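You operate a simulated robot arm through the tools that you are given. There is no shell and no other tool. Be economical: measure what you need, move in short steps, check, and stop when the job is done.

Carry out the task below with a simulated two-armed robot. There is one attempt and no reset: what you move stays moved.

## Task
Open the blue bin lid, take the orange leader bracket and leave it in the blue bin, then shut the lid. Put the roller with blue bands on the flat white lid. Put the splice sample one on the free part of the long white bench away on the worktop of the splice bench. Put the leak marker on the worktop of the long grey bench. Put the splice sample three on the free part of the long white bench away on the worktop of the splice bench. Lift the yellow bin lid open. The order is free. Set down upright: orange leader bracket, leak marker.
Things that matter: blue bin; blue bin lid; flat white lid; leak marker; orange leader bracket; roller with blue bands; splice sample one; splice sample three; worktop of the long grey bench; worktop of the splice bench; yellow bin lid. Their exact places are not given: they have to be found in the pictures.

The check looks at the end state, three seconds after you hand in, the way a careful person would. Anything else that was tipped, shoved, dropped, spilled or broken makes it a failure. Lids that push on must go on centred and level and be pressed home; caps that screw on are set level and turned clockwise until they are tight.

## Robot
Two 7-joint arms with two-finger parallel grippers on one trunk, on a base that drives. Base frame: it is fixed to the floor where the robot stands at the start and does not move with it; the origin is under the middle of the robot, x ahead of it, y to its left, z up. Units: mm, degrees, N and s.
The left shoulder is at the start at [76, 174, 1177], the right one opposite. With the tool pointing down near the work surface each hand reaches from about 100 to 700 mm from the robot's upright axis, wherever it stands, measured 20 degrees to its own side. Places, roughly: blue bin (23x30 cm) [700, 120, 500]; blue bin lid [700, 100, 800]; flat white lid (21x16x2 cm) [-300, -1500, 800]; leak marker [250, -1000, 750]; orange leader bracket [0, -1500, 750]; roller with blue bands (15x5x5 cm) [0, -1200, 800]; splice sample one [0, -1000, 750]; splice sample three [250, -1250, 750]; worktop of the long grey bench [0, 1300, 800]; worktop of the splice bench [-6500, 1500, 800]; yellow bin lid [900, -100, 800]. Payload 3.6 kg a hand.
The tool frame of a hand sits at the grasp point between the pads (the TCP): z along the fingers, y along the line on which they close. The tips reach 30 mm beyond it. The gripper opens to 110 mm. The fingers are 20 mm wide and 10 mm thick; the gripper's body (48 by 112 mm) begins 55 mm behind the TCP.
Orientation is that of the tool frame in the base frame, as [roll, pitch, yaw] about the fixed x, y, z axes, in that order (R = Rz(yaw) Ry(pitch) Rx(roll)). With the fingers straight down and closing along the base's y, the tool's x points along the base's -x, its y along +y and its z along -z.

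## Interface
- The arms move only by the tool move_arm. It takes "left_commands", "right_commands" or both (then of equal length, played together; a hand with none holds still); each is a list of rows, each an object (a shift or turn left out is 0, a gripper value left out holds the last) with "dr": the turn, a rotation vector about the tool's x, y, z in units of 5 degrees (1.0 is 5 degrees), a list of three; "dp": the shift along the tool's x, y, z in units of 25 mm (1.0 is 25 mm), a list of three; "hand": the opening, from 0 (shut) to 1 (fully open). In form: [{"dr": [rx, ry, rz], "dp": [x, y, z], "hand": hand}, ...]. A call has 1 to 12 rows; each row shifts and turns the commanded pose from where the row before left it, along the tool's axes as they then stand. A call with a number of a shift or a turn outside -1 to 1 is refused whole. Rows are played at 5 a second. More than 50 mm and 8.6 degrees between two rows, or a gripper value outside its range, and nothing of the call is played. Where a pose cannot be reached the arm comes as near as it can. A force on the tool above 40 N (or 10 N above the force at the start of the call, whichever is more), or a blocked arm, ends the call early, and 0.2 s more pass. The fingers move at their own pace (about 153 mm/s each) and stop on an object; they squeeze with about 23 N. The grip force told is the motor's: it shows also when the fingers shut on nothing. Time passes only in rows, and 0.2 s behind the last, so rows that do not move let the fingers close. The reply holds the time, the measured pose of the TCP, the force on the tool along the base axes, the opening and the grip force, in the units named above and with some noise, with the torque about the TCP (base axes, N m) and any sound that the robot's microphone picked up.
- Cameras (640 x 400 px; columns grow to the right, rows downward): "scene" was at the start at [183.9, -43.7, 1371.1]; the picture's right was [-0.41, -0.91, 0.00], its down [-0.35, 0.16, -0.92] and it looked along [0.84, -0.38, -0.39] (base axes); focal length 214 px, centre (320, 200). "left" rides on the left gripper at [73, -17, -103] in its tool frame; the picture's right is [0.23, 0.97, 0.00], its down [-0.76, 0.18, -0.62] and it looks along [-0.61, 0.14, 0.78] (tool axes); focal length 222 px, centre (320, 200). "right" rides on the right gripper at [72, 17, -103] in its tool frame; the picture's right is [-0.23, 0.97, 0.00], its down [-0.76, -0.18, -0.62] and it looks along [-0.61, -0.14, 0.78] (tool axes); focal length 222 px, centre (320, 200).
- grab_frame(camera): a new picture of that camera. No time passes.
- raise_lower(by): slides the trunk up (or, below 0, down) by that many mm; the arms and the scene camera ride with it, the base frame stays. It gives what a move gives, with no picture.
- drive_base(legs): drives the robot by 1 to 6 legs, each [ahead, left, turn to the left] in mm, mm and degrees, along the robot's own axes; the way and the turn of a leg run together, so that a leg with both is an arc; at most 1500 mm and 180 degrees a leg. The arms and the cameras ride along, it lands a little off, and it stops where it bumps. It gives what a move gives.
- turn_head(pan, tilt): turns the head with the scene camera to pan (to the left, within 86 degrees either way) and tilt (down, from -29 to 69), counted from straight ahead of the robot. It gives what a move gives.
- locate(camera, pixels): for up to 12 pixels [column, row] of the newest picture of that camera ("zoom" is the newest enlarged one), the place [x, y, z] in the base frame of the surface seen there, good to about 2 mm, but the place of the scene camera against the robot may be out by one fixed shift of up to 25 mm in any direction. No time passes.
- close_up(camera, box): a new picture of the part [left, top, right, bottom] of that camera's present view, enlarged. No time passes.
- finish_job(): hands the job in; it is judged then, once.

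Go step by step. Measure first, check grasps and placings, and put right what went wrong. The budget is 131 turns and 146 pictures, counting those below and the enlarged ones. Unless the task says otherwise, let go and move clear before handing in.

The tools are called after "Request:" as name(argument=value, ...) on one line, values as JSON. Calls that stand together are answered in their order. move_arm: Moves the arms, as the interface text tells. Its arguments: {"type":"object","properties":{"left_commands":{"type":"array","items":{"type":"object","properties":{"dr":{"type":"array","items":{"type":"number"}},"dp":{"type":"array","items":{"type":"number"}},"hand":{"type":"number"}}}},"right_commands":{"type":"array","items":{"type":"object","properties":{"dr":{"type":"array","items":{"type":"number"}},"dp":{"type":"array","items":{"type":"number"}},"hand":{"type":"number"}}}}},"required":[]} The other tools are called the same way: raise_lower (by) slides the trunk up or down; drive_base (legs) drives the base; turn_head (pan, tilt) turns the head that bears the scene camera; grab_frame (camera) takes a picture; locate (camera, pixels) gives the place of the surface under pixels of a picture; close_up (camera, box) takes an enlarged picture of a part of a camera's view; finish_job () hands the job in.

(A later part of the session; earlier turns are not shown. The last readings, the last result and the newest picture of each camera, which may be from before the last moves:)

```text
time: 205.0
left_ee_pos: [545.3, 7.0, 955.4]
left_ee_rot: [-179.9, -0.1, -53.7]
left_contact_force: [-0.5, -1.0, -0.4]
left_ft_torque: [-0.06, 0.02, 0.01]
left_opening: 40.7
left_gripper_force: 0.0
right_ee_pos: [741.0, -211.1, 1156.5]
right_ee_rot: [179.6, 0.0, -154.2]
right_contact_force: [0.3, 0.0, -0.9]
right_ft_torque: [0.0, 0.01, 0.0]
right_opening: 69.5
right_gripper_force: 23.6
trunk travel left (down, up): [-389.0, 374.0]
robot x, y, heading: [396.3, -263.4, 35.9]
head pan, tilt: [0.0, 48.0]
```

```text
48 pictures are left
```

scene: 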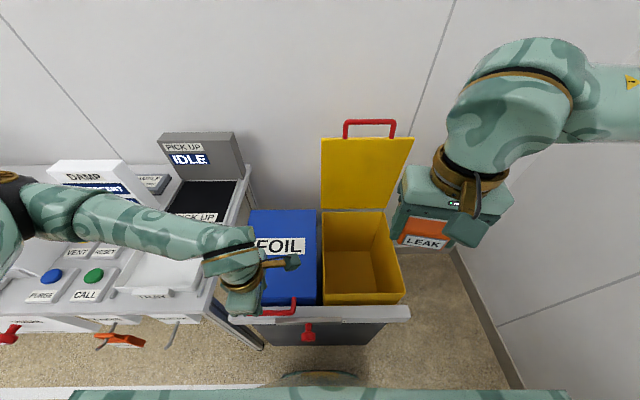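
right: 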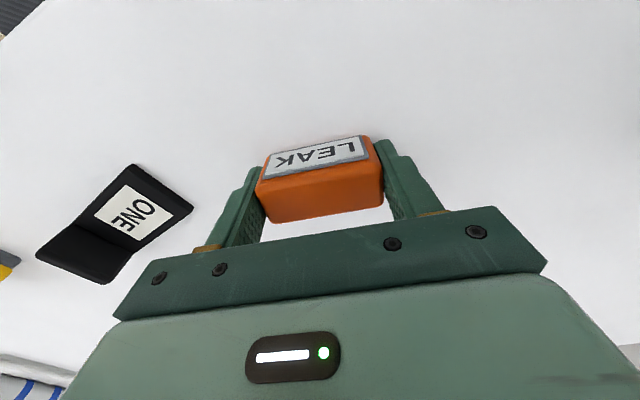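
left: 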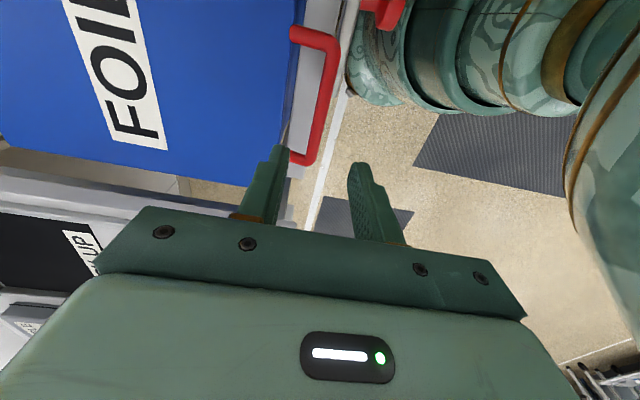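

Blue lid is closed (handle at its original place). I raise the left hand, back away and strafe left toward the grey bench with the marker.

Request:
locate(camera="left", pixels=[[60, 60], [260, 60], [325, 80]])

Request:
move_arm(left_commands=[{"dp": [0, 0, -1]}, {"dp": [0, 0, -1]}, {"dp": [0, 0, -1]}, {"dp": [0, 0, -1]}, {"dp": [0, 0, -1]}, {"dp": [0, 0, -1]}, {"dp": [0, 0, -1]}, {"dp": [0, 0, -1], "dr": [0, 0, 1]}, {"dr": [0, 0, 1]}, {"dr": [0, 0, 1]}, {"dr": [0, 0, 1]}, {"dr": [0, 0, 1]}])

Request:
drive_base(legs=[[-420, 0, 0], [0, 1250, 0]])

Request:
move_arm(left_commands=[{"dr": [0, 0, 1]}, {"dr": [0, 0, 1]}, {"dr": [0, 0, 1]}, {"dr": [0, 0, 1]}, {"dr": [0, 0, 1]}, {"dr": [0, 0, 1]}, {"dr": [0, 0, 1]}, {"dr": [0, 0, 1]}, {"dr": [0, 0, 1]}, {"dr": [0, 0, 1]}, {"dr": [0, 0, 1]}, {"dr": [0, 0, 1]}])

Request:
turn_head(pan=0, tilt=35)

Request:
grab_frame(camera="scene")

```text
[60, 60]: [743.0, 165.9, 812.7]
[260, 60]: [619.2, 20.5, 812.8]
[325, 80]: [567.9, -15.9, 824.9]
```

```text
time: 207.6
left_ee_pos: [546.9, 6.1, 1155.8]
left_ee_rot: [-179.9, 0.0, -78.8]
left_contact_force: [-0.5, 0.2, -0.4]
left_ft_torque: [0.01, 0.01, -0.01]
left_opening: 40.6
left_gripper_force: 0.0
right_ee_pos: [742.2, -210.4, 1155.8]
right_ee_rot: [179.6, 0.0, -154.2]
right_contact_force: [0.1, -0.2, -0.6]
right_ft_torque: [0.01, 0.0, -0.01]
right_opening: 69.6
right_gripper_force: 23.1
trunk travel left (down, up): [-389.0, 374.0]
robot x, y, heading: [397.1, -263.4, 36.0]
head pan, tilt: [0.0, 48.0]
```

```text
time: 216.2
left_ee_pos: [-551.8, 767.7, 1154.5]
left_ee_rot: [-179.9, 0.0, -78.0]
left_contact_force: [-0.3, -1.5, 0.1]
left_ft_torque: [0.01, 0.01, -0.03]
left_opening: 40.8
left_gripper_force: 0.1
right_ee_pos: [-354.7, 554.5, 1156.2]
right_ee_rot: [179.7, -0.1, -153.5]
right_contact_force: [-0.6, 0.5, -1.2]
right_ft_torque: [0.05, 0.02, -0.02]
right_opening: 69.7
right_gripper_force: 23.0
trunk travel left (down, up): [-389.0, 374.0]
robot x, y, heading: [-696.0, 499.1, 36.9]
head pan, tilt: [0.0, 48.0]
```

```text
time: 218.8
left_ee_pos: [-552.7, 768.3, 1155.0]
left_ee_rot: [-180.0, -0.1, -138.1]
left_contact_force: [-1.3, 1.2, 0.1]
left_ft_torque: [0.0, 0.0, 0.01]
left_opening: 40.4
left_gripper_force: 0.0
right_ee_pos: [-355.6, 553.1, 1155.9]
right_ee_rot: [179.5, 0.0, -153.6]
right_contact_force: [0.1, 0.2, -0.3]
right_ft_torque: [0.01, -0.01, -0.01]
right_opening: 69.6
right_gripper_force: 22.9
trunk travel left (down, up): [-389.0, 374.0]
robot x, y, heading: [-700.3, 497.8, 36.3]
head pan, tilt: [0.0, 48.0]
```

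```text
time: 219.5
left_ee_pos: [-551.5, 768.6, 1154.3]
left_ee_rot: [-179.9, 0.0, -138.0]
left_contact_force: [0.1, -0.6, 0.0]
left_ft_torque: [0.0, -0.03, -0.03]
left_opening: 40.5
left_gripper_force: 0.1
right_ee_pos: [-354.5, 553.4, 1156.8]
right_ee_rot: [179.6, 0.0, -153.5]
right_contact_force: [0.1, 0.2, -0.3]
right_ft_torque: [0.01, 0.01, -0.01]
right_opening: 69.6
right_gripper_force: 22.8
trunk travel left (down, up): [-389.0, 374.0]
robot x, y, heading: [-697.5, 495.2, 36.6]
head pan, tilt: [0.0, 35.0]
```

```text
47 pictures are left
```

scene: 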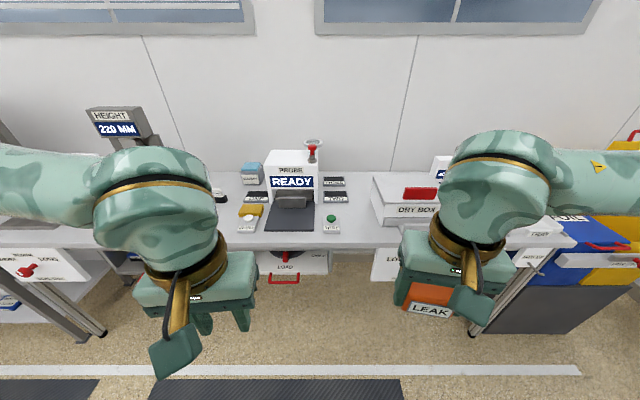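

Blue lid top reads 812.7 — fully shut. The grey bench is ahead; I look closely for a free spot.

Request:
close_up(camera="scene", box=[200, 140, 440, 290])

Request:
locate(camera="scene", pixels=[[360, 190], [360, 225], [375, 240], [290, 240], [330, 225], [375, 215], [345, 245], [400, 225], [224, 225], [355, 205]])

```text
2.67 times, centred on (320, 215) of scene
```

zoom: 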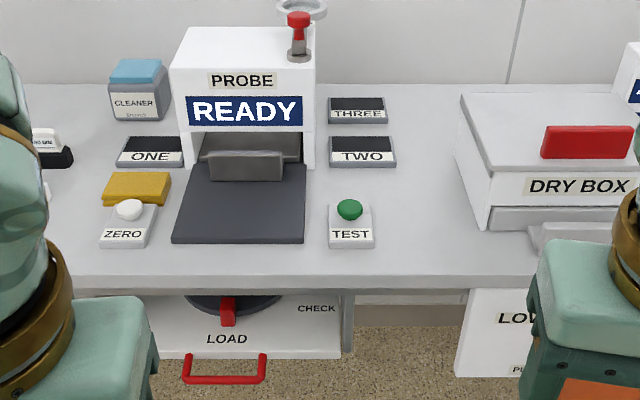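

```text
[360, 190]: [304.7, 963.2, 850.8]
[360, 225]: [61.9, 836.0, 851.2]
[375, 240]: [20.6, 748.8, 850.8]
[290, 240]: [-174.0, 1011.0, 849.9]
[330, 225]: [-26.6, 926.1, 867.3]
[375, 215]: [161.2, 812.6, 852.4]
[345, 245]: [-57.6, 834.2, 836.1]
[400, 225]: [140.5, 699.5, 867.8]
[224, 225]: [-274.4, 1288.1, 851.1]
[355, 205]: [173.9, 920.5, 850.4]
```

The worktop is at z 851 with a free spot between the TEST button and DRY BOX near (102,878). I drive 330 mm closer, lower the trunk 90 and move the right hand over the spot.

Request:
drive_base(legs=[[330, 0, 0]])

Request:
raise_lower(by=-90)

Request:
move_arm(right_commands=[{"dp": [-0.985, 0.175, 0]}, {"dp": [-0.985, 0.175, 0]}, {"dp": [-0.985, 0.175, 0]}, {"dp": [-0.985, 0.175, 0]}, {"dp": [-0.985, 0.175, 0]}, {"dp": [-0.985, 0.175, 0]}, {"dp": [-0.985, 0.175, 0]}, {"dp": [-0.985, 0.175, 0]}])

Request:
grab_frame(camera="right")

Request:
grab_frame(camera="scene")

```text
time: 221.7
left_ee_pos: [-291.3, 961.8, 1154.0]
left_ee_rot: [-179.9, 0.0, -138.2]
left_contact_force: [-0.4, 0.7, -0.5]
left_ft_torque: [-0.04, 0.02, 0.01]
left_opening: 40.6
left_gripper_force: 0.0
right_ee_pos: [-94.9, 748.1, 1156.0]
right_ee_rot: [179.6, 0.0, -153.6]
right_contact_force: [-0.6, -0.1, -1.9]
right_ft_torque: [-0.02, -0.02, 0.0]
right_opening: 69.6
right_gripper_force: 23.1
trunk travel left (down, up): [-389.0, 374.0]
robot x, y, heading: [-442.8, 689.3, 36.7]
head pan, tilt: [0.0, 35.0]
```

```text
time: 222.9
left_ee_pos: [-292.2, 961.3, 1064.7]
left_ee_rot: [-179.9, 0.2, -138.1]
left_contact_force: [0.4, -0.1, 0.1]
left_ft_torque: [0.0, 0.0, -0.01]
left_opening: 40.6
left_gripper_force: 0.0
right_ee_pos: [-95.4, 747.5, 1066.2]
right_ee_rot: [179.5, 0.1, -153.6]
right_contact_force: [0.0, -0.7, -0.7]
right_ft_torque: [0.01, 0.0, -0.01]
right_opening: 69.8
right_gripper_force: 22.5
trunk travel left (down, up): [-299.0, 464.0]
robot x, y, heading: [-438.7, 690.8, 36.8]
head pan, tilt: [0.0, 35.0]
```

```text
time: 224.7
left_ee_pos: [-292.2, 962.8, 1064.9]
left_ee_rot: [-179.8, 0.1, -138.1]
left_contact_force: [0.0, 0.7, -0.2]
left_ft_torque: [0.02, 0.01, -0.01]
left_opening: 40.8
left_gripper_force: 0.1
right_ee_pos: [66.3, 867.0, 1065.3]
right_ee_rot: [179.6, 0.0, -153.6]
right_contact_force: [0.4, 1.3, -0.7]
right_ft_torque: [0.01, 0.0, -0.03]
right_opening: 69.7
right_gripper_force: 22.9
trunk travel left (down, up): [-299.0, 464.0]
robot x, y, heading: [-436.7, 692.8, 36.8]
head pan, tilt: [0.0, 35.0]
```

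```text
45 pictures are left
```

right: 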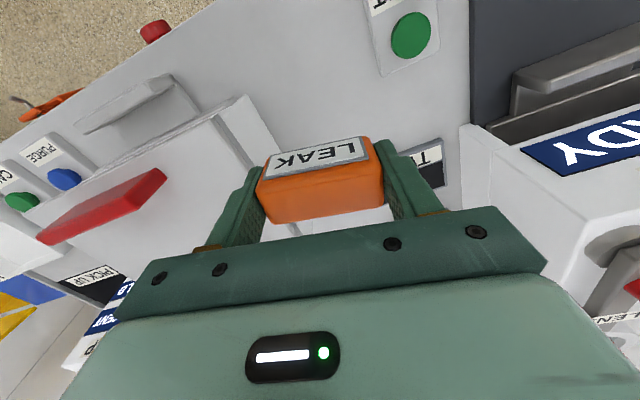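

```text
44 pictures are left
```

scene: 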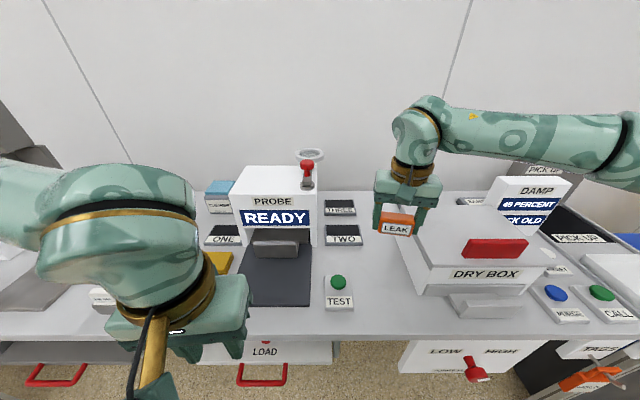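

Request:
locate(camera="right", pixels=[[380, 72], [368, 15], [245, 100], [275, 150], [435, 185], [310, 70], [330, 110], [300, 120], [250, 40], [350, 225]])

Request:
locate(camera="scene", pixels=[[352, 305], [355, 275], [360, 240], [418, 295], [400, 260], [378, 280], [385, 300], [380, 255], [435, 318], [370, 335]])

```text
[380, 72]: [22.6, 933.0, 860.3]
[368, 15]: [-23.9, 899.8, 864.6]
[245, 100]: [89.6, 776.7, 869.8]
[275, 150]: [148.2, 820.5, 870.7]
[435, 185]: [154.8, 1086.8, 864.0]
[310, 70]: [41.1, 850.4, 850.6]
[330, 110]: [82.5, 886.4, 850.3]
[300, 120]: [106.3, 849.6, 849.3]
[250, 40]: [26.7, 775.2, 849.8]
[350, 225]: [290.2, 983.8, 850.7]
```

```text
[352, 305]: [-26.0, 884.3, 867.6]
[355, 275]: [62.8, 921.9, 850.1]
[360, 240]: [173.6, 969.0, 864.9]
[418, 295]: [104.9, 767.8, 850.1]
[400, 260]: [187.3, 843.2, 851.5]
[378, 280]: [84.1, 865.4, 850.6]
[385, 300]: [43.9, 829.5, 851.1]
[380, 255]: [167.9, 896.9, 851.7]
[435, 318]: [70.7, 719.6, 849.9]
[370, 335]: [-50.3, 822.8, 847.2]
```

Request:
locate(camera="scene", pixels=[[530, 182], [495, 242], [440, 225], [430, 130], [500, 120], [600, 130], [425, 150], [560, 180]])

```text
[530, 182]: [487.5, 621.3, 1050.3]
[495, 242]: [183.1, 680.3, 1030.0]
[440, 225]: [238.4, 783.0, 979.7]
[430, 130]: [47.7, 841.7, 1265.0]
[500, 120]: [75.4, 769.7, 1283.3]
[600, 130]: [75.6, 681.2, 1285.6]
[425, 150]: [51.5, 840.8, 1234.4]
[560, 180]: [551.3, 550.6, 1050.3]
```

Free gap L 577–742; the hand is centred (L 662). DRY BOX top is 980 and its handle 1030, the forearm should pass above/in front. I descend in two stages.

Request:
move_arm(right_commands=[{"dp": [0, 0, 1]}, {"dp": [0, 0, 1]}, {"dp": [0, 0, 1]}, {"dp": [0, 0, 1]}, {"dp": [0, 0, 1]}, {}])

Request:
grab_frame(camera="scene")

Request:
locate(camera="scene", pixels=[[430, 200], [460, 195], [500, 190], [560, 185], [470, 220], [500, 225]])

```text
time: 226.1
left_ee_pos: [-293.6, 962.5, 1064.7]
left_ee_rot: [-179.9, 0.0, -138.1]
left_contact_force: [0.7, 0.3, -0.3]
left_ft_torque: [-0.01, 0.0, -0.01]
left_opening: 40.8
left_gripper_force: 0.1
right_ee_pos: [65.8, 866.3, 941.2]
right_ee_rot: [179.6, 0.0, -153.6]
right_contact_force: [-0.2, 0.0, -1.5]
right_ft_torque: [0.04, 0.01, 0.0]
right_opening: 69.8
right_gripper_force: 23.2
trunk travel left (down, up): [-299.0, 464.0]
robot x, y, heading: [-437.9, 690.8, 36.7]
head pan, tilt: [0.0, 35.0]
```

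```text
43 pictures are left
```

scene: 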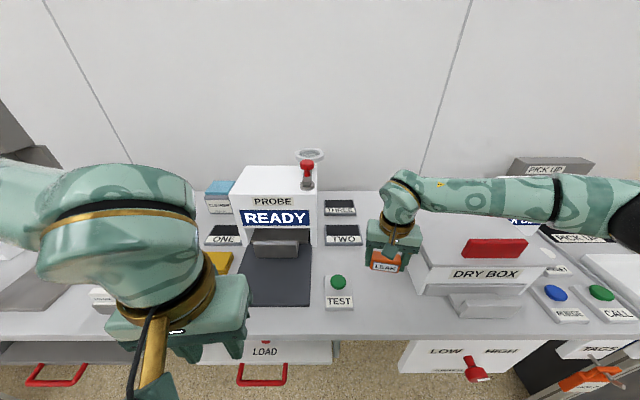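

```text
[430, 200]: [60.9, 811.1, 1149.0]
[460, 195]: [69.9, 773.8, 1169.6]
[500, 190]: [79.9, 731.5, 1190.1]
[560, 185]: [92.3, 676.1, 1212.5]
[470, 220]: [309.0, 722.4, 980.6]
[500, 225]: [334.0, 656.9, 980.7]
```

Forearm stays in front of and above the dry box. I go down to contact.

Request:
move_arm(right_commands=[{"dp": [0, 0, 1]}, {"dp": [0, 0, 1]}, {"dp": [0, 0, 0.16]}, {"dp": [0, 0, 0.08]}, {}])

Request:
move_arm(right_commands=[{"dp": [0, 0, 0.08]}, {}])

```text
time: 227.3
left_ee_pos: [-291.9, 962.1, 1064.8]
left_ee_rot: [-179.9, 0.0, -138.1]
left_contact_force: [-0.1, 0.5, -0.4]
left_ft_torque: [0.01, -0.02, 0.0]
left_opening: 40.8
left_gripper_force: 0.1
right_ee_pos: [65.9, 866.7, 886.0]
right_ee_rot: [179.6, -0.1, -153.6]
right_contact_force: [0.2, -0.6, -0.7]
right_ft_torque: [0.04, 0.01, 0.0]
right_opening: 69.8
right_gripper_force: 22.7
trunk travel left (down, up): [-299.0, 464.0]
robot x, y, heading: [-440.8, 689.8, 36.7]
head pan, tilt: [0.0, 35.0]
```

```text
time: 227.9
left_ee_pos: [-292.5, 961.7, 1064.2]
left_ee_rot: [-179.9, 0.1, -138.1]
left_contact_force: [0.0, -0.9, 0.3]
left_ft_torque: [0.0, -0.03, -0.02]
left_opening: 40.6
left_gripper_force: 0.0
right_ee_pos: [66.6, 866.8, 883.4]
right_ee_rot: [179.6, 0.0, -153.6]
right_contact_force: [-0.3, -1.7, 1.7]
right_ft_torque: [-0.05, -0.09, 0.03]
right_opening: 69.5
right_gripper_force: 22.9
trunk travel left (down, up): [-299.0, 464.0]
robot x, y, heading: [-438.8, 691.3, 36.4]
head pan, tilt: [0.0, 35.0]
```

Contact just made. I release narrowly and lift clear.

Request:
move_arm(right_commands=[{"dp": [0, 0, 0.03], "hand": 0.68}, {"hand": 0.8}, {"hand": 0.8}, {"dp": [0, 0, -0.5]}, {"dp": [0, 0, -1]}, {"dp": [0, 0, -1]}, {"dp": [0, 0, -1]}, {"dp": [0, 0, -1]}, {"dp": [0, 0, -1]}, {"dp": [0, 0, -1]}, {"dp": [0, 0, -1]}])

Request:
grab_frame(camera="right")

```text
time: 230.3
left_ee_pos: [-292.4, 961.4, 1064.6]
left_ee_rot: [-179.9, 0.1, -138.1]
left_contact_force: [0.0, -0.9, -0.4]
left_ft_torque: [0.01, 0.01, 0.0]
left_opening: 40.4
left_gripper_force: 0.0
right_ee_pos: [65.1, 866.7, 1071.6]
right_ee_rot: [179.7, 0.0, -153.4]
right_contact_force: [0.1, 0.1, -0.3]
right_ft_torque: [0.0, 0.04, 0.0]
right_opening: 87.8
right_gripper_force: 0.1
trunk travel left (down, up): [-299.0, 464.0]
robot x, y, heading: [-437.3, 688.0, 37.0]
head pan, tilt: [0.0, 35.0]
```

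```text
42 pictures are left
```

right: 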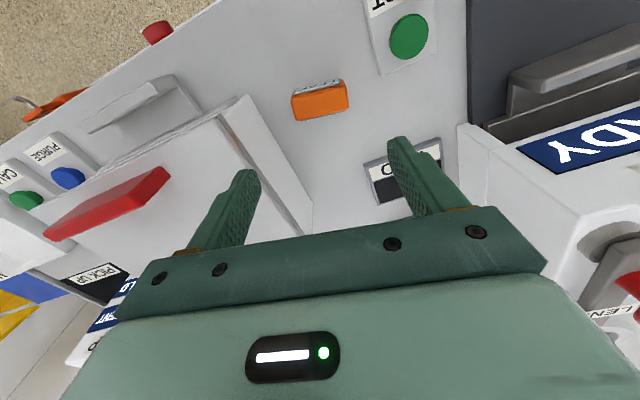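

The LEAK marker stands upright on the grey worktop. Now back to the white bench for the two samples.

Request:
move_arm(right_commands=[{"dp": [1, -0.15, 0], "hand": 1}, {"dp": [1, -0.15, 0]}, {"dp": [1, -0.15, 0]}, {"dp": [1, -0.15, 0]}, {"dp": [1, -0.15, 0]}, {"dp": [1, -0.15, 0]}], left_commands=[{"hand": 1}, {}, {}, {}, {}, {}])

Request:
drive_base(legs=[[-710, 0, 0], [0, -1210, 0], [0, 0, -91]])

Request:
turn_head(pan=0, tilt=45)

Request:
grab_frame(camera="scene")

```text
time: 231.7
left_ee_pos: [-293.3, 961.4, 1063.7]
left_ee_rot: [-179.9, 0.2, -138.1]
left_contact_force: [0.3, 0.6, -0.5]
left_ft_torque: [0.0, 0.03, -0.01]
left_opening: 110.0
left_gripper_force: 0.0
right_ee_pos: [-58.3, 778.6, 1069.9]
right_ee_rot: [179.6, 0.0, -153.7]
right_contact_force: [-1.1, 0.1, -0.3]
right_ft_torque: [-0.02, -0.01, 0.0]
right_opening: 109.7
right_gripper_force: 0.0
trunk travel left (down, up): [-299.0, 464.0]
robot x, y, heading: [-437.9, 689.1, 36.5]
head pan, tilt: [0.0, 35.0]
```

```text
time: 245.3
left_ee_pos: [6.7, -854.4, 1064.5]
left_ee_rot: [-180.0, 0.0, 131.3]
left_contact_force: [0.6, 0.4, -0.1]
left_ft_torque: [-0.02, 0.01, 0.01]
left_opening: 109.9
left_gripper_force: 0.0
right_ee_pos: [-177.9, -1086.2, 1069.5]
right_ee_rot: [179.6, 0.0, 115.8]
right_contact_force: [0.4, 0.0, -0.9]
right_ft_torque: [0.01, -0.03, -0.01]
right_opening: 110.1
right_gripper_force: 0.1
trunk travel left (down, up): [-299.0, 464.0]
robot x, y, heading: [-264.2, -702.2, -54.2]
head pan, tilt: [0.0, 35.0]
```

```text
time: 246.0
left_ee_pos: [7.3, -854.5, 1064.4]
left_ee_rot: [-179.9, -0.1, 131.3]
left_contact_force: [-0.2, 0.5, 0.0]
left_ft_torque: [-0.01, 0.0, 0.01]
left_opening: 110.1
left_gripper_force: 0.1
right_ee_pos: [-178.4, -1086.8, 1069.3]
right_ee_rot: [179.5, 0.0, 115.8]
right_contact_force: [0.2, -0.2, 0.1]
right_ft_torque: [0.0, 0.0, 0.02]
right_opening: 110.0
right_gripper_force: 0.0
trunk travel left (down, up): [-299.0, 464.0]
robot x, y, heading: [-264.6, -705.6, -54.2]
head pan, tilt: [0.0, 45.0]
```

```text
41 pictures are left
```

scene: 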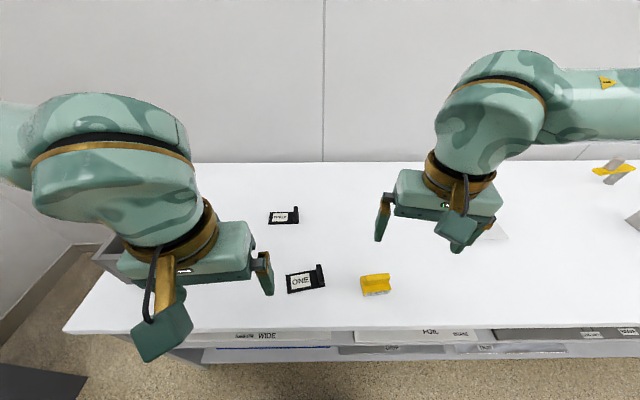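

Robot stands well for both. THREE is near (205,-1145): I bring the left hand over it, and the right hand back out of the way.

Request:
move_arm(left_commands=[{"dp": [-1, -0.14, 0.4]}, {"dp": [-1, -0.14, 0.4]}, {"dp": [-1, -0.14, 0.4]}, {"dp": [-1, -0.14, 0.4]}, {"dp": [-1, -0.14, 0.4]}, {"dp": [-1, -0.14, 0.4]}, {"dp": [-1, -0.14, 0.4]}, {"dp": [-1, -0.14, 0.4]}, {"dp": [-1, -0.14, 0.4]}, {"dp": [-1, -0.14, 0.4]}, {"dp": [-1, -0.14, 0.4]}, {"dp": [-1, -0.14, 0.4]}])

Request:
grab_frame(camera="left")

Request:
close_up(camera="left", box=[200, 20, 440, 170])

```text
time: 248.6
left_ee_pos: [173.5, -1109.2, 945.8]
left_ee_rot: [-179.9, 0.0, 131.2]
left_contact_force: [0.4, 0.2, -0.4]
left_ft_torque: [0.0, -0.01, 0.01]
left_opening: 109.8
left_gripper_force: 0.0
right_ee_pos: [-178.8, -1088.2, 1070.3]
right_ee_rot: [179.7, 0.0, 115.8]
right_contact_force: [-0.6, -0.1, 0.1]
right_ft_torque: [0.03, 0.02, -0.02]
right_opening: 109.7
right_gripper_force: 0.1
trunk travel left (down, up): [-299.0, 464.0]
robot x, y, heading: [-265.8, -703.7, -54.1]
head pan, tilt: [0.0, 45.0]
```

```text
40 pictures are left
```

left: 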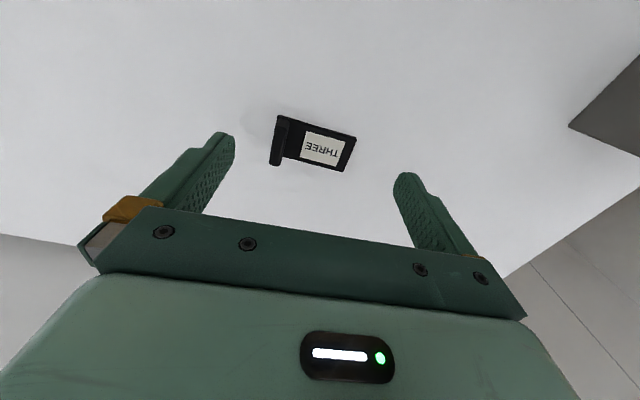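

```text
2.67 times, centred on (320, 95) of left
```

zoom: 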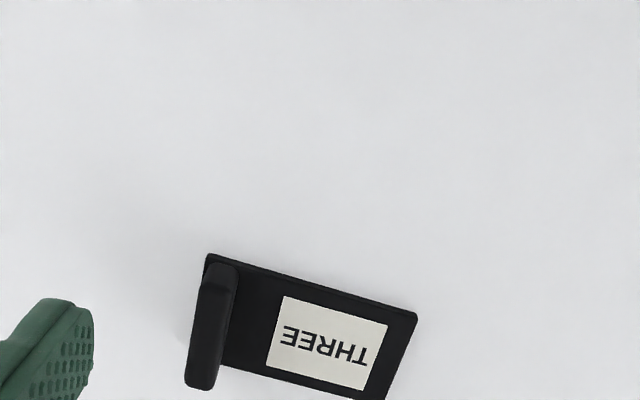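

Request:
locate(camera="zoom", pixels=[[225, 272], [210, 285], [205, 330], [198, 375], [228, 330], [413, 318], [387, 390], [325, 345], [240, 262], [300, 385], [192, 350], [215, 300]])

```text
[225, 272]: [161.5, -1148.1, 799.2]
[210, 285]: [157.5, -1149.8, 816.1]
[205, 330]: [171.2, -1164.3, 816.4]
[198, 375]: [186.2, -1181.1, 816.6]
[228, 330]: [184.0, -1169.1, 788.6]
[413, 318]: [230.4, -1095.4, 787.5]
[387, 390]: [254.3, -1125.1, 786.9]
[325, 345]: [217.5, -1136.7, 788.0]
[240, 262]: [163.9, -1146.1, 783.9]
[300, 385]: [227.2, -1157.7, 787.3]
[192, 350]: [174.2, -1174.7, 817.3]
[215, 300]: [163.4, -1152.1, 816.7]
```

THREE's tab: centre (172,-1165), top z 816, aligned for yaw 132.5; its plate top is 788. For reach I strafe right 80 mm, then re-aim.

Request:
drive_base(legs=[[20, -80, 0]])

Request:
move_arm(left_commands=[{"dp": [-0.75, 0.82, 0], "dr": [0, 0, -0.25]}, {"dp": [-0.65, 0.82, 0]}, {}])

Request:
grab_frame(camera="left")

```text
time: 249.7
left_ee_pos: [119.5, -1174.3, 945.6]
left_ee_rot: [-180.0, 0.1, 131.3]
left_contact_force: [-1.0, -0.5, -0.6]
left_ft_torque: [0.03, -0.05, 0.0]
left_opening: 110.0
left_gripper_force: 0.1
right_ee_pos: [-231.5, -1151.5, 1069.5]
right_ee_rot: [179.6, 0.0, 115.9]
right_contact_force: [-0.4, 0.0, -0.6]
right_ft_torque: [0.02, 0.0, -0.02]
right_opening: 110.0
right_gripper_force: 0.1
trunk travel left (down, up): [-299.0, 464.0]
robot x, y, heading: [-319.2, -762.8, -53.9]
head pan, tilt: [0.0, 45.0]
```

```text
time: 250.5
left_ee_pos: [174.2, -1169.7, 945.3]
left_ee_rot: [-179.9, -0.1, 132.5]
left_contact_force: [-0.4, -0.3, -0.2]
left_ft_torque: [0.0, 0.0, -0.02]
left_opening: 110.2
left_gripper_force: 0.0
right_ee_pos: [-231.3, -1149.9, 1070.4]
right_ee_rot: [179.6, 0.0, 115.8]
right_contact_force: [0.1, 1.0, -0.5]
right_ft_torque: [-0.01, -0.02, 0.0]
right_opening: 110.1
right_gripper_force: 0.1
trunk travel left (down, up): [-299.0, 464.0]
robot x, y, heading: [-320.1, -767.5, -54.0]
head pan, tilt: [0.0, 45.0]
```

```text
38 pictures are left
```

left: 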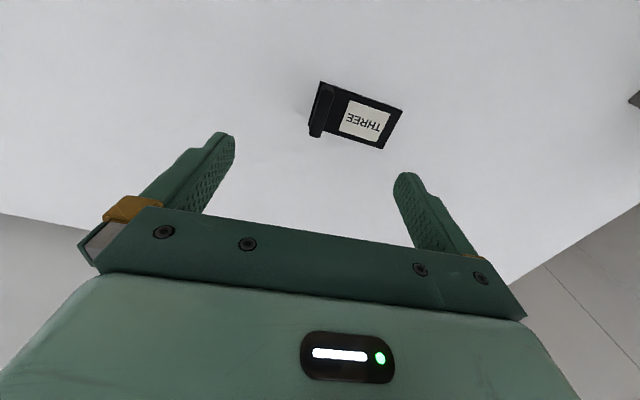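

Request:
locate(camera="left", pixels=[[327, 90], [321, 110], [315, 128], [318, 120]])

Request:
move_arm(left_commands=[{"dp": [0.15, 0, 1]}, {"dp": [0, 0, 1]}, {"dp": [0, 0, 1]}, {}])

Request:
grab_frame(camera="left")

```text
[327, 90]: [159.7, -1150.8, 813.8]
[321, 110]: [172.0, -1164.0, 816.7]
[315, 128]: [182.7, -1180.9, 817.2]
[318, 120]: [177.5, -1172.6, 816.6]
```

```text
time: 251.5
left_ee_pos: [171.9, -1166.4, 871.9]
left_ee_rot: [-179.9, 0.1, 132.5]
left_contact_force: [-0.5, 0.0, 0.2]
left_ft_torque: [0.0, -0.03, 0.02]
left_opening: 110.1
left_gripper_force: 0.0
right_ee_pos: [-231.8, -1149.7, 1070.0]
right_ee_rot: [179.6, 0.0, 115.8]
right_contact_force: [0.1, -0.2, -0.9]
right_ft_torque: [0.04, 0.02, 0.02]
right_opening: 110.1
right_gripper_force: 0.0
trunk travel left (down, up): [-299.0, 464.0]
robot x, y, heading: [-312.7, -768.4, -54.0]
head pan, tilt: [0.0, 45.0]
```

```text
37 pictures are left
```

left: 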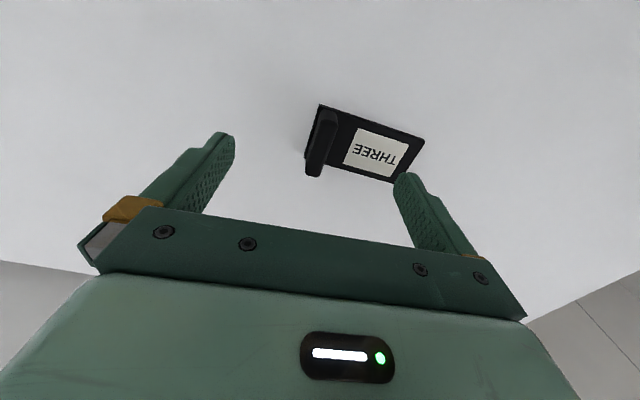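

Aligned. I narrow the fingers to ~50 mm, go down to z 823 and close on the tab.

Request:
move_arm(left_commands=[{"hand": 0.45}, {"dp": [0, 0, 1]}, {"dp": [0, 0, 0.94]}, {}, {"hand": 0}, {"hand": 0}, {"hand": 0}])

Request:
move_arm(left_commands=[{"dp": [0, 0, -0.5]}, {"dp": [0, 0, -0.5]}, {"dp": [0, 0, -1]}, {"dp": [0, 0, -1]}, {"dp": [0, 0, -1]}, {"dp": [0, 0, -1]}, {"dp": [0, 0, -1]}])

Request:
grab_frame(camera="left")

Request:
grab_frame(camera="scene")

```text
time: 253.1
left_ee_pos: [172.1, -1168.6, 821.8]
left_ee_rot: [-180.0, 0.1, 132.5]
left_contact_force: [-0.2, -0.5, 2.0]
left_ft_torque: [0.07, -0.02, 0.03]
left_opening: 13.2
left_gripper_force: 23.4
right_ee_pos: [-231.7, -1151.0, 1069.6]
right_ee_rot: [179.6, 0.0, 115.7]
right_contact_force: [0.7, -0.1, -0.5]
right_ft_torque: [0.0, -0.05, 0.01]
right_opening: 110.0
right_gripper_force: 0.0
trunk travel left (down, up): [-299.0, 464.0]
robot x, y, heading: [-315.4, -770.2, -53.9]
head pan, tilt: [0.0, 45.0]
```

```text
time: 254.7
left_ee_pos: [171.6, -1166.0, 972.0]
left_ee_rot: [-179.9, -0.1, 132.5]
left_contact_force: [-0.3, -0.6, -1.6]
left_ft_torque: [-0.04, -0.01, 0.02]
left_opening: 13.2
left_gripper_force: 22.1
right_ee_pos: [-231.5, -1151.6, 1070.2]
right_ee_rot: [179.6, 0.0, 115.7]
right_contact_force: [-0.5, -0.5, 0.1]
right_ft_torque: [-0.01, -0.01, 0.02]
right_opening: 109.9
right_gripper_force: 0.1
trunk travel left (down, up): [-299.0, 464.0]
robot x, y, heading: [-317.7, -767.1, -54.0]
head pan, tilt: [0.0, 45.0]
```

```text
36 pictures are left
```

left: 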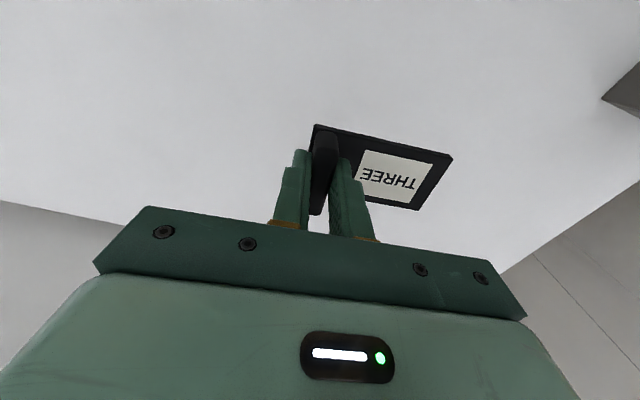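

```text
35 pictures are left
```

scene: 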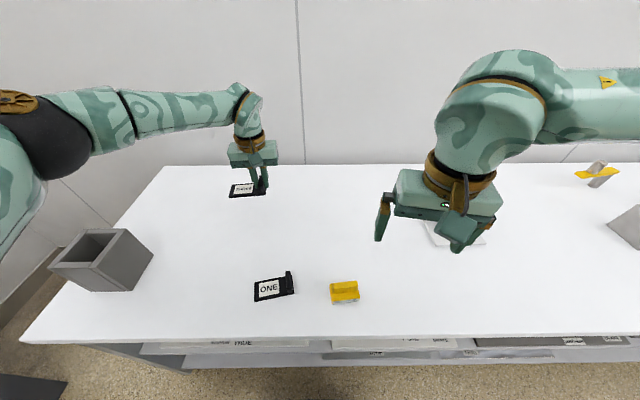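

THREE is held level. I raise it, and strafe left 250 mm so the right hand can take ONE.

Request:
move_arm(left_commands=[{"dp": [0, 0, -1]}, {"dp": [0, 0, -1]}, {"dp": [0, 0, -1]}, {"dp": [0, 0, -1]}, {"dp": [1, 0, -1]}, {"dp": [1, 0, 0]}, {"dp": [1, 0, 0]}, {"dp": [1, 0, 0]}], right_commands=[{"dp": [0, 0, 1]}, {"dp": [0, 0, 1]}, {"dp": [0, 0, 1]}, {"dp": [0, 0, 1]}, {"dp": [0, 0, 1]}, {}, {}, {}])

Request:
drive_base(legs=[[0, 250, 0]])

Request:
grab_frame(camera="right")

```text
time: 256.5
left_ee_pos: [104.6, -1092.5, 1098.3]
left_ee_rot: [-179.9, 0.1, 132.7]
left_contact_force: [-0.4, 0.4, -0.8]
left_ft_torque: [-0.04, 0.01, 0.03]
left_opening: 12.7
left_gripper_force: 22.6
right_ee_pos: [-231.2, -1148.5, 946.5]
right_ee_rot: [179.5, 0.0, 115.9]
right_contact_force: [-0.1, 0.4, 0.3]
right_ft_torque: [0.01, -0.03, 0.01]
right_opening: 109.9
right_gripper_force: 0.0
trunk travel left (down, up): [-299.0, 464.0]
robot x, y, heading: [-316.6, -768.8, -53.9]
head pan, tilt: [0.0, 45.0]
```

```text
time: 258.3
left_ee_pos: [305.0, -947.2, 1095.7]
left_ee_rot: [-179.9, -0.1, 132.6]
left_contact_force: [0.0, 0.4, -0.2]
left_ft_torque: [-0.02, 0.05, 0.0]
left_opening: 13.0
left_gripper_force: 22.6
right_ee_pos: [-31.6, -1004.2, 945.9]
right_ee_rot: [179.6, 0.0, 115.8]
right_contact_force: [-0.1, 0.0, 0.6]
right_ft_torque: [-0.05, 0.0, -0.02]
right_opening: 110.0
right_gripper_force: 0.1
trunk travel left (down, up): [-299.0, 464.0]
robot x, y, heading: [-117.7, -624.3, -53.7]
head pan, tilt: [0.0, 45.0]
```

```text
34 pictures are left
```

right: 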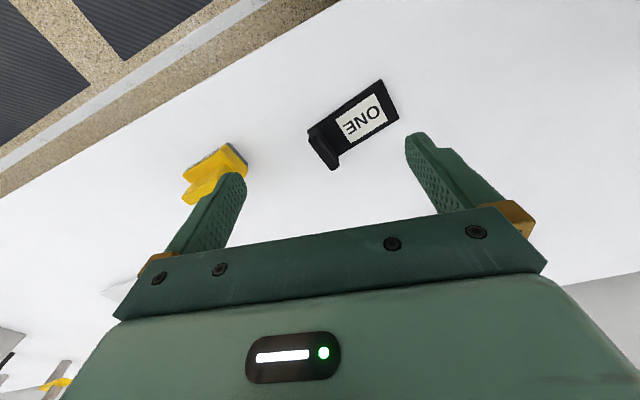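

Request:
close_up(camera="right", box=[290, 70, 410, 180])

Request:
locate(camera="right", pixels=[[312, 133], [322, 148], [333, 165], [382, 85], [395, 115], [362, 112], [318, 140], [328, 157], [240, 155], [190, 180]])

```text
3.64 times, centred on (350, 125) of right
```

zoom: 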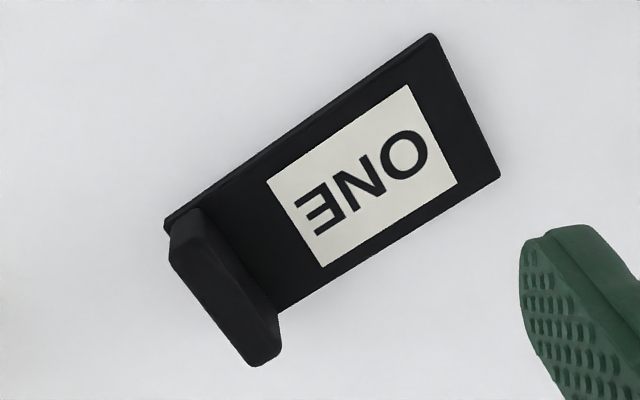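

```text
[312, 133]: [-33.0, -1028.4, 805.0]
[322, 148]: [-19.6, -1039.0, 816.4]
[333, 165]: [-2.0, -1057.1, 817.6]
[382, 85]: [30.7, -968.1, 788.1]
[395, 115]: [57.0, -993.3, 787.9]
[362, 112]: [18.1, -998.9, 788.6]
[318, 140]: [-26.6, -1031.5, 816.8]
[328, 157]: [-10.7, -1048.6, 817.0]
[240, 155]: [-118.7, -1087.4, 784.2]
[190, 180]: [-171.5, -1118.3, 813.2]
```

ONE's tab centre is (-16.5,-1043), axis for yaw 135. I align, descend, and grip as before.

Request:
move_arm(right_commands=[{"dr": [0, 0, -1]}, {"dr": [0, 0, -1]}, {"dr": [0, 0, -1]}, {"dr": [0, 0, -0.84]}, {"dp": [-0.77, -0.34, 1], "hand": 0.45}, {"dp": [-0.76, -0.34, 1]}, {"dp": [0, 0, 1]}, {}])

Request:
grab_frame(camera="right")

Request:
locate(camera="right", pixels=[[318, 140], [322, 160], [326, 175]])

```text
time: 260.1
left_ee_pos: [303.6, -948.5, 1097.8]
left_ee_rot: [-179.9, 0.0, 132.5]
left_contact_force: [0.0, 0.7, -0.6]
left_ft_torque: [-0.02, 0.01, -0.01]
left_opening: 13.1
left_gripper_force: 23.4
right_ee_pos: [-16.9, -1043.9, 870.4]
right_ee_rot: [179.6, 0.2, 134.9]
right_contact_force: [0.0, 0.2, 0.7]
right_ft_torque: [-0.03, -0.04, 0.04]
right_opening: 49.6
right_gripper_force: 0.1
trunk travel left (down, up): [-299.0, 464.0]
robot x, y, heading: [-118.7, -618.2, -53.9]
head pan, tilt: [0.0, 45.0]
```

```text
32 pictures are left
```

right: 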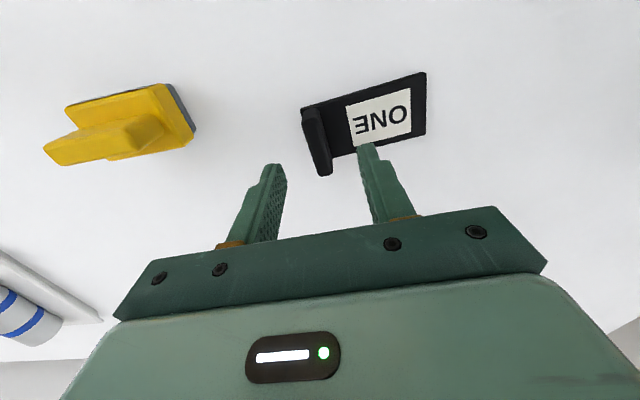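

```text
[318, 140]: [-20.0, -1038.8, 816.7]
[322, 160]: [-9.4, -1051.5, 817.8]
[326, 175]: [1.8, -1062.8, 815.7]
```

Request:
move_arm(right_commands=[{"dp": [0.1, 0, 1]}, {"dp": [0, 0, 0.9]}, {}, {"hand": 0}, {"hand": 0}, {"hand": 0}])

Request:
move_arm(right_commands=[{"dp": [0, 0, -0.5]}, {"dp": [0, 0, -0.5]}, {"dp": [0, 0, -1]}, {"dp": [0, 0, -1]}, {"dp": [0, 0, -1]}, {"dp": [0, 0, -1]}, {"dp": [0, 0, -1]}, {"dp": [0, 0, -1]}, {"dp": [0, 0, -1]}, {"dp": [0, 0, -1]}, {"dp": [0, 0, -1]}])

Request:
grab_frame(camera="right")

Request:
grab_frame(camera="scene")

```text
time: 261.5
left_ee_pos: [304.3, -948.5, 1097.7]
left_ee_rot: [-179.9, 0.1, 132.6]
left_contact_force: [-0.3, -0.8, -0.5]
left_ft_torque: [-0.02, 0.02, -0.02]
left_opening: 13.4
left_gripper_force: 22.9
right_ee_pos: [-18.4, -1041.2, 821.9]
right_ee_rot: [179.6, 0.2, 135.0]
right_contact_force: [0.7, -0.3, -0.3]
right_ft_torque: [-0.01, -0.01, -0.01]
right_opening: 13.0
right_gripper_force: 22.9
trunk travel left (down, up): [-299.0, 464.0]
robot x, y, heading: [-119.5, -624.0, -53.8]
head pan, tilt: [0.0, 45.0]
```

```text
time: 263.9
left_ee_pos: [303.7, -948.6, 1097.9]
left_ee_rot: [-179.9, 0.0, 132.8]
left_contact_force: [0.2, 0.5, -0.5]
left_ft_torque: [-0.03, 0.0, 0.0]
left_opening: 13.1
left_gripper_force: 22.9
right_ee_pos: [-19.9, -1040.9, 1075.8]
right_ee_rot: [179.6, 0.3, 135.1]
right_contact_force: [0.2, -1.0, -0.3]
right_ft_torque: [0.01, 0.02, 0.01]
right_opening: 13.0
right_gripper_force: 23.3
trunk travel left (down, up): [-299.0, 464.0]
robot x, y, heading: [-116.6, -622.1, -53.9]
head pan, tilt: [0.0, 45.0]
```

```text
31 pictures are left
```

right: 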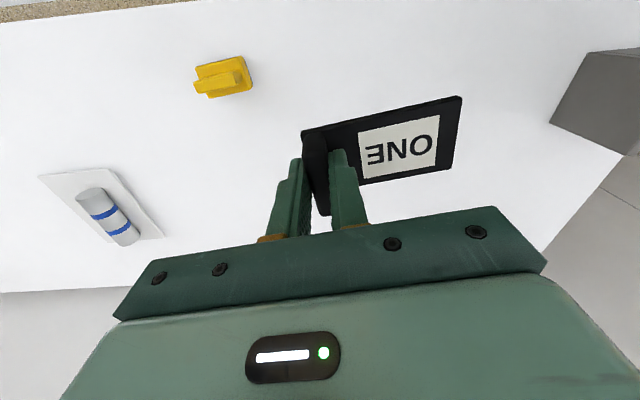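

```text
30 pictures are left
```

scene: 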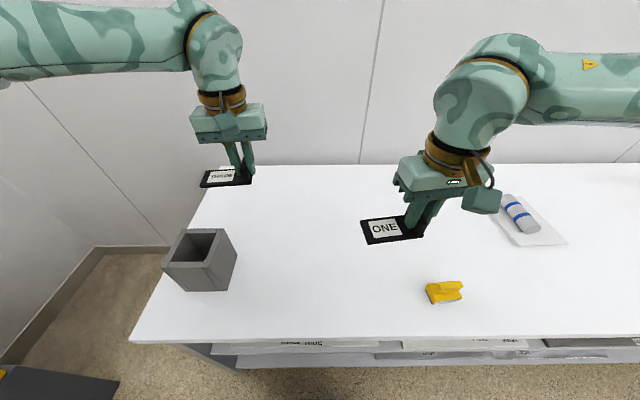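

Both samples are held, the roller still lies on the lid. I back off, turn toward the far bench (heading ≈162°) and look at the way.

Request:
drive_base(legs=[[-400, 0, 0], [0, 0, -144]])

Request:
turn_head(pan=0, tilt=15)

Request:
grab_frame(camera="scene")

```text
time: 272.5
left_ee_pos: [-890.8, -261.2, 1097.8]
left_ee_rot: [-179.9, -0.1, -13.8]
left_contact_force: [1.1, 1.2, 0.2]
left_ft_torque: [-0.01, 0.0, 0.03]
left_opening: 12.8
left_gripper_force: 22.9
right_ee_pos: [-672.7, -3.1, 1074.3]
right_ee_rot: [179.6, 0.1, -11.2]
right_contact_force: [0.2, 0.6, -1.6]
right_ft_torque: [0.0, 0.01, 0.0]
right_opening: 12.8
right_gripper_force: 22.6
trunk travel left (down, up): [-299.0, 464.0]
robot x, y, heading: [-357.9, -291.9, 159.7]
head pan, tilt: [0.0, 45.0]
```

```text
time: 273.4
left_ee_pos: [-889.7, -259.5, 1096.9]
left_ee_rot: [-179.9, 0.0, -13.7]
left_contact_force: [0.4, 0.1, -0.4]
left_ft_torque: [0.03, 0.0, -0.01]
left_opening: 12.9
left_gripper_force: 22.7
right_ee_pos: [-673.6, -1.6, 1076.6]
right_ee_rot: [179.5, 0.2, -11.2]
right_contact_force: [0.1, -0.3, -0.6]
right_ft_torque: [0.0, -0.03, -0.04]
right_opening: 13.4
right_gripper_force: 23.0
trunk travel left (down, up): [-299.0, 464.0]
robot x, y, heading: [-357.9, -293.8, 159.8]
head pan, tilt: [0.0, 15.0]
```

```text
29 pictures are left
```

scene: 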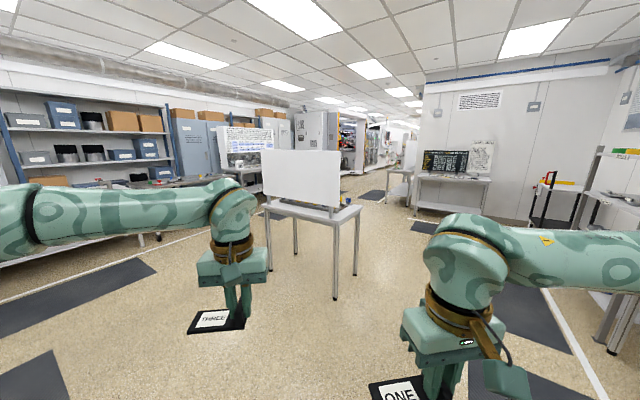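

Request:
locate(camera="scene", pixels=[[310, 212], [270, 275], [335, 298], [450, 182], [400, 172], [350, 165], [240, 168], [380, 190], [360, 270], [415, 215], [490, 215], [410, 165]])

Request:
close_up(camera="scene", box=[200, 100, 500, 288])

```text
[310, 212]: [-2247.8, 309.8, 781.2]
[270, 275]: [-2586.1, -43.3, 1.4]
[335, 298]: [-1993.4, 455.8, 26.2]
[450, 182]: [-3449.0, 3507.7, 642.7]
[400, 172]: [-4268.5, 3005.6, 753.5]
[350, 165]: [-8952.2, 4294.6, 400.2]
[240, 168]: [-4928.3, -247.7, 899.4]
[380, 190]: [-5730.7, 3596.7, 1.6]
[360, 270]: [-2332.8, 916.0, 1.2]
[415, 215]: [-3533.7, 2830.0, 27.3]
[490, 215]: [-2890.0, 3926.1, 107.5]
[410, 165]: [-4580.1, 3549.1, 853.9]
```

```text
2.13 times, centred on (350, 194) of scene
```

zoom: 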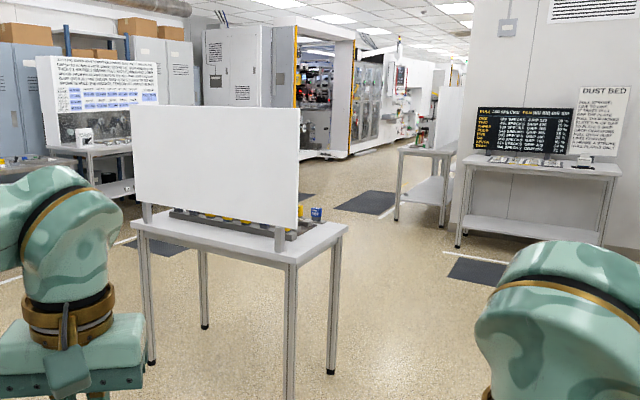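

The room runs along F/L; table one (with the white screen) occupies F -2117…-1345, L 1490…2110. I go around it on the far side: turn 40° left and look.

Request:
drive_base(legs=[[0, 0, 40]])

Request:
grab_frame(camera="scene")

Request:
locate(camera="scene", pixels=[[320, 260], [320, 220], [200, 230], [400, 230], [150, 260], [480, 215], [320, 200], [260, 215], [450, 200], [100, 220]])

```text
time: 275.7
left_ee_pos: [-789.3, -609.0, 1096.9]
left_ee_rot: [-179.9, 0.1, 26.2]
left_contact_force: [-0.5, 0.0, -1.0]
left_ft_torque: [0.01, 0.0, 0.01]
left_opening: 12.9
left_gripper_force: 22.8
right_ee_pos: [-787.5, -271.4, 1075.6]
right_ee_rot: [179.6, 0.1, 28.7]
right_contact_force: [0.0, -0.7, -0.5]
right_ft_torque: [0.03, 0.02, 0.03]
right_opening: 13.2
right_gripper_force: 22.9
trunk travel left (down, up): [-299.0, 464.0]
robot x, y, heading: [-360.5, -298.6, -160.3]
head pan, tilt: [0.0, 15.0]
```

```text
27 pictures are left
```

scene: 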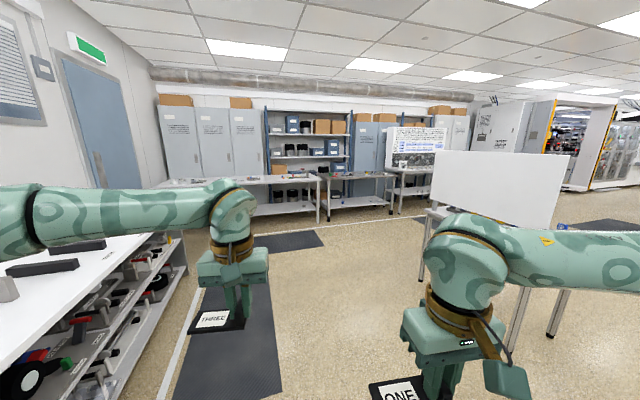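

```text
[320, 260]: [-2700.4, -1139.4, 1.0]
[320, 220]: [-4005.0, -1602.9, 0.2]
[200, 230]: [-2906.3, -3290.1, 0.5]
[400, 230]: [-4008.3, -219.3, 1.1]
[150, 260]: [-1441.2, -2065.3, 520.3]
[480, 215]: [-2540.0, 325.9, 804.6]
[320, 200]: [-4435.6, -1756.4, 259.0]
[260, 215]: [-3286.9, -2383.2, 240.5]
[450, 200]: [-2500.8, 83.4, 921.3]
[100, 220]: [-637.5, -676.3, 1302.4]
```

The way ahead is clear to F≈-4200. I drive 2640 mm, then turn to run along the aisle and look.

Request:
drive_base(legs=[[1320, 0, 0], [1320, 0, 0], [0, 0, -74]])

Request:
grab_frame(camera="scene")

Request:
locate(camera="scene", pixels=[[320, 260], [320, 220], [320, 190], [250, 200], [400, 215], [200, 190], [270, 180], [150, 200], [350, 185], [460, 210]])

```text
time: 291.6
left_ee_pos: [-3228.9, -878.3, 1097.1]
left_ee_rot: [-179.9, 0.0, -47.1]
left_contact_force: [0.3, 0.3, -0.6]
left_ft_torque: [0.01, 0.02, 0.02]
left_opening: 13.1
left_gripper_force: 22.9
right_ee_pos: [-2905.9, -784.0, 1074.2]
right_ee_rot: [179.6, 0.3, -44.7]
right_contact_force: [0.3, -0.2, 0.2]
right_ft_torque: [0.0, -0.04, -0.02]
right_opening: 13.2
right_gripper_force: 22.8
trunk travel left (down, up): [-299.0, 464.0]
robot x, y, heading: [-2802.0, -1201.5, 126.6]
head pan, tilt: [0.0, 15.0]
```

```text
26 pictures are left
```

scene: 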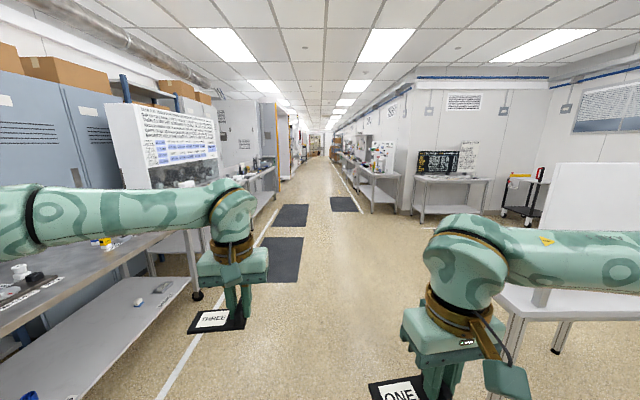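

```text
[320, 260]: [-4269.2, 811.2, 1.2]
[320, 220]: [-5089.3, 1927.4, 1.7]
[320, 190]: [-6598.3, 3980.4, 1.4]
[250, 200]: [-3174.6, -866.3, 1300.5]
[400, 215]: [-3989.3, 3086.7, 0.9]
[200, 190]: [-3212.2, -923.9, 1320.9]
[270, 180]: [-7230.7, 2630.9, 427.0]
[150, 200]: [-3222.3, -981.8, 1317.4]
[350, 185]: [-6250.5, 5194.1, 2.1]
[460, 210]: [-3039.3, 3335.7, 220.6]
```

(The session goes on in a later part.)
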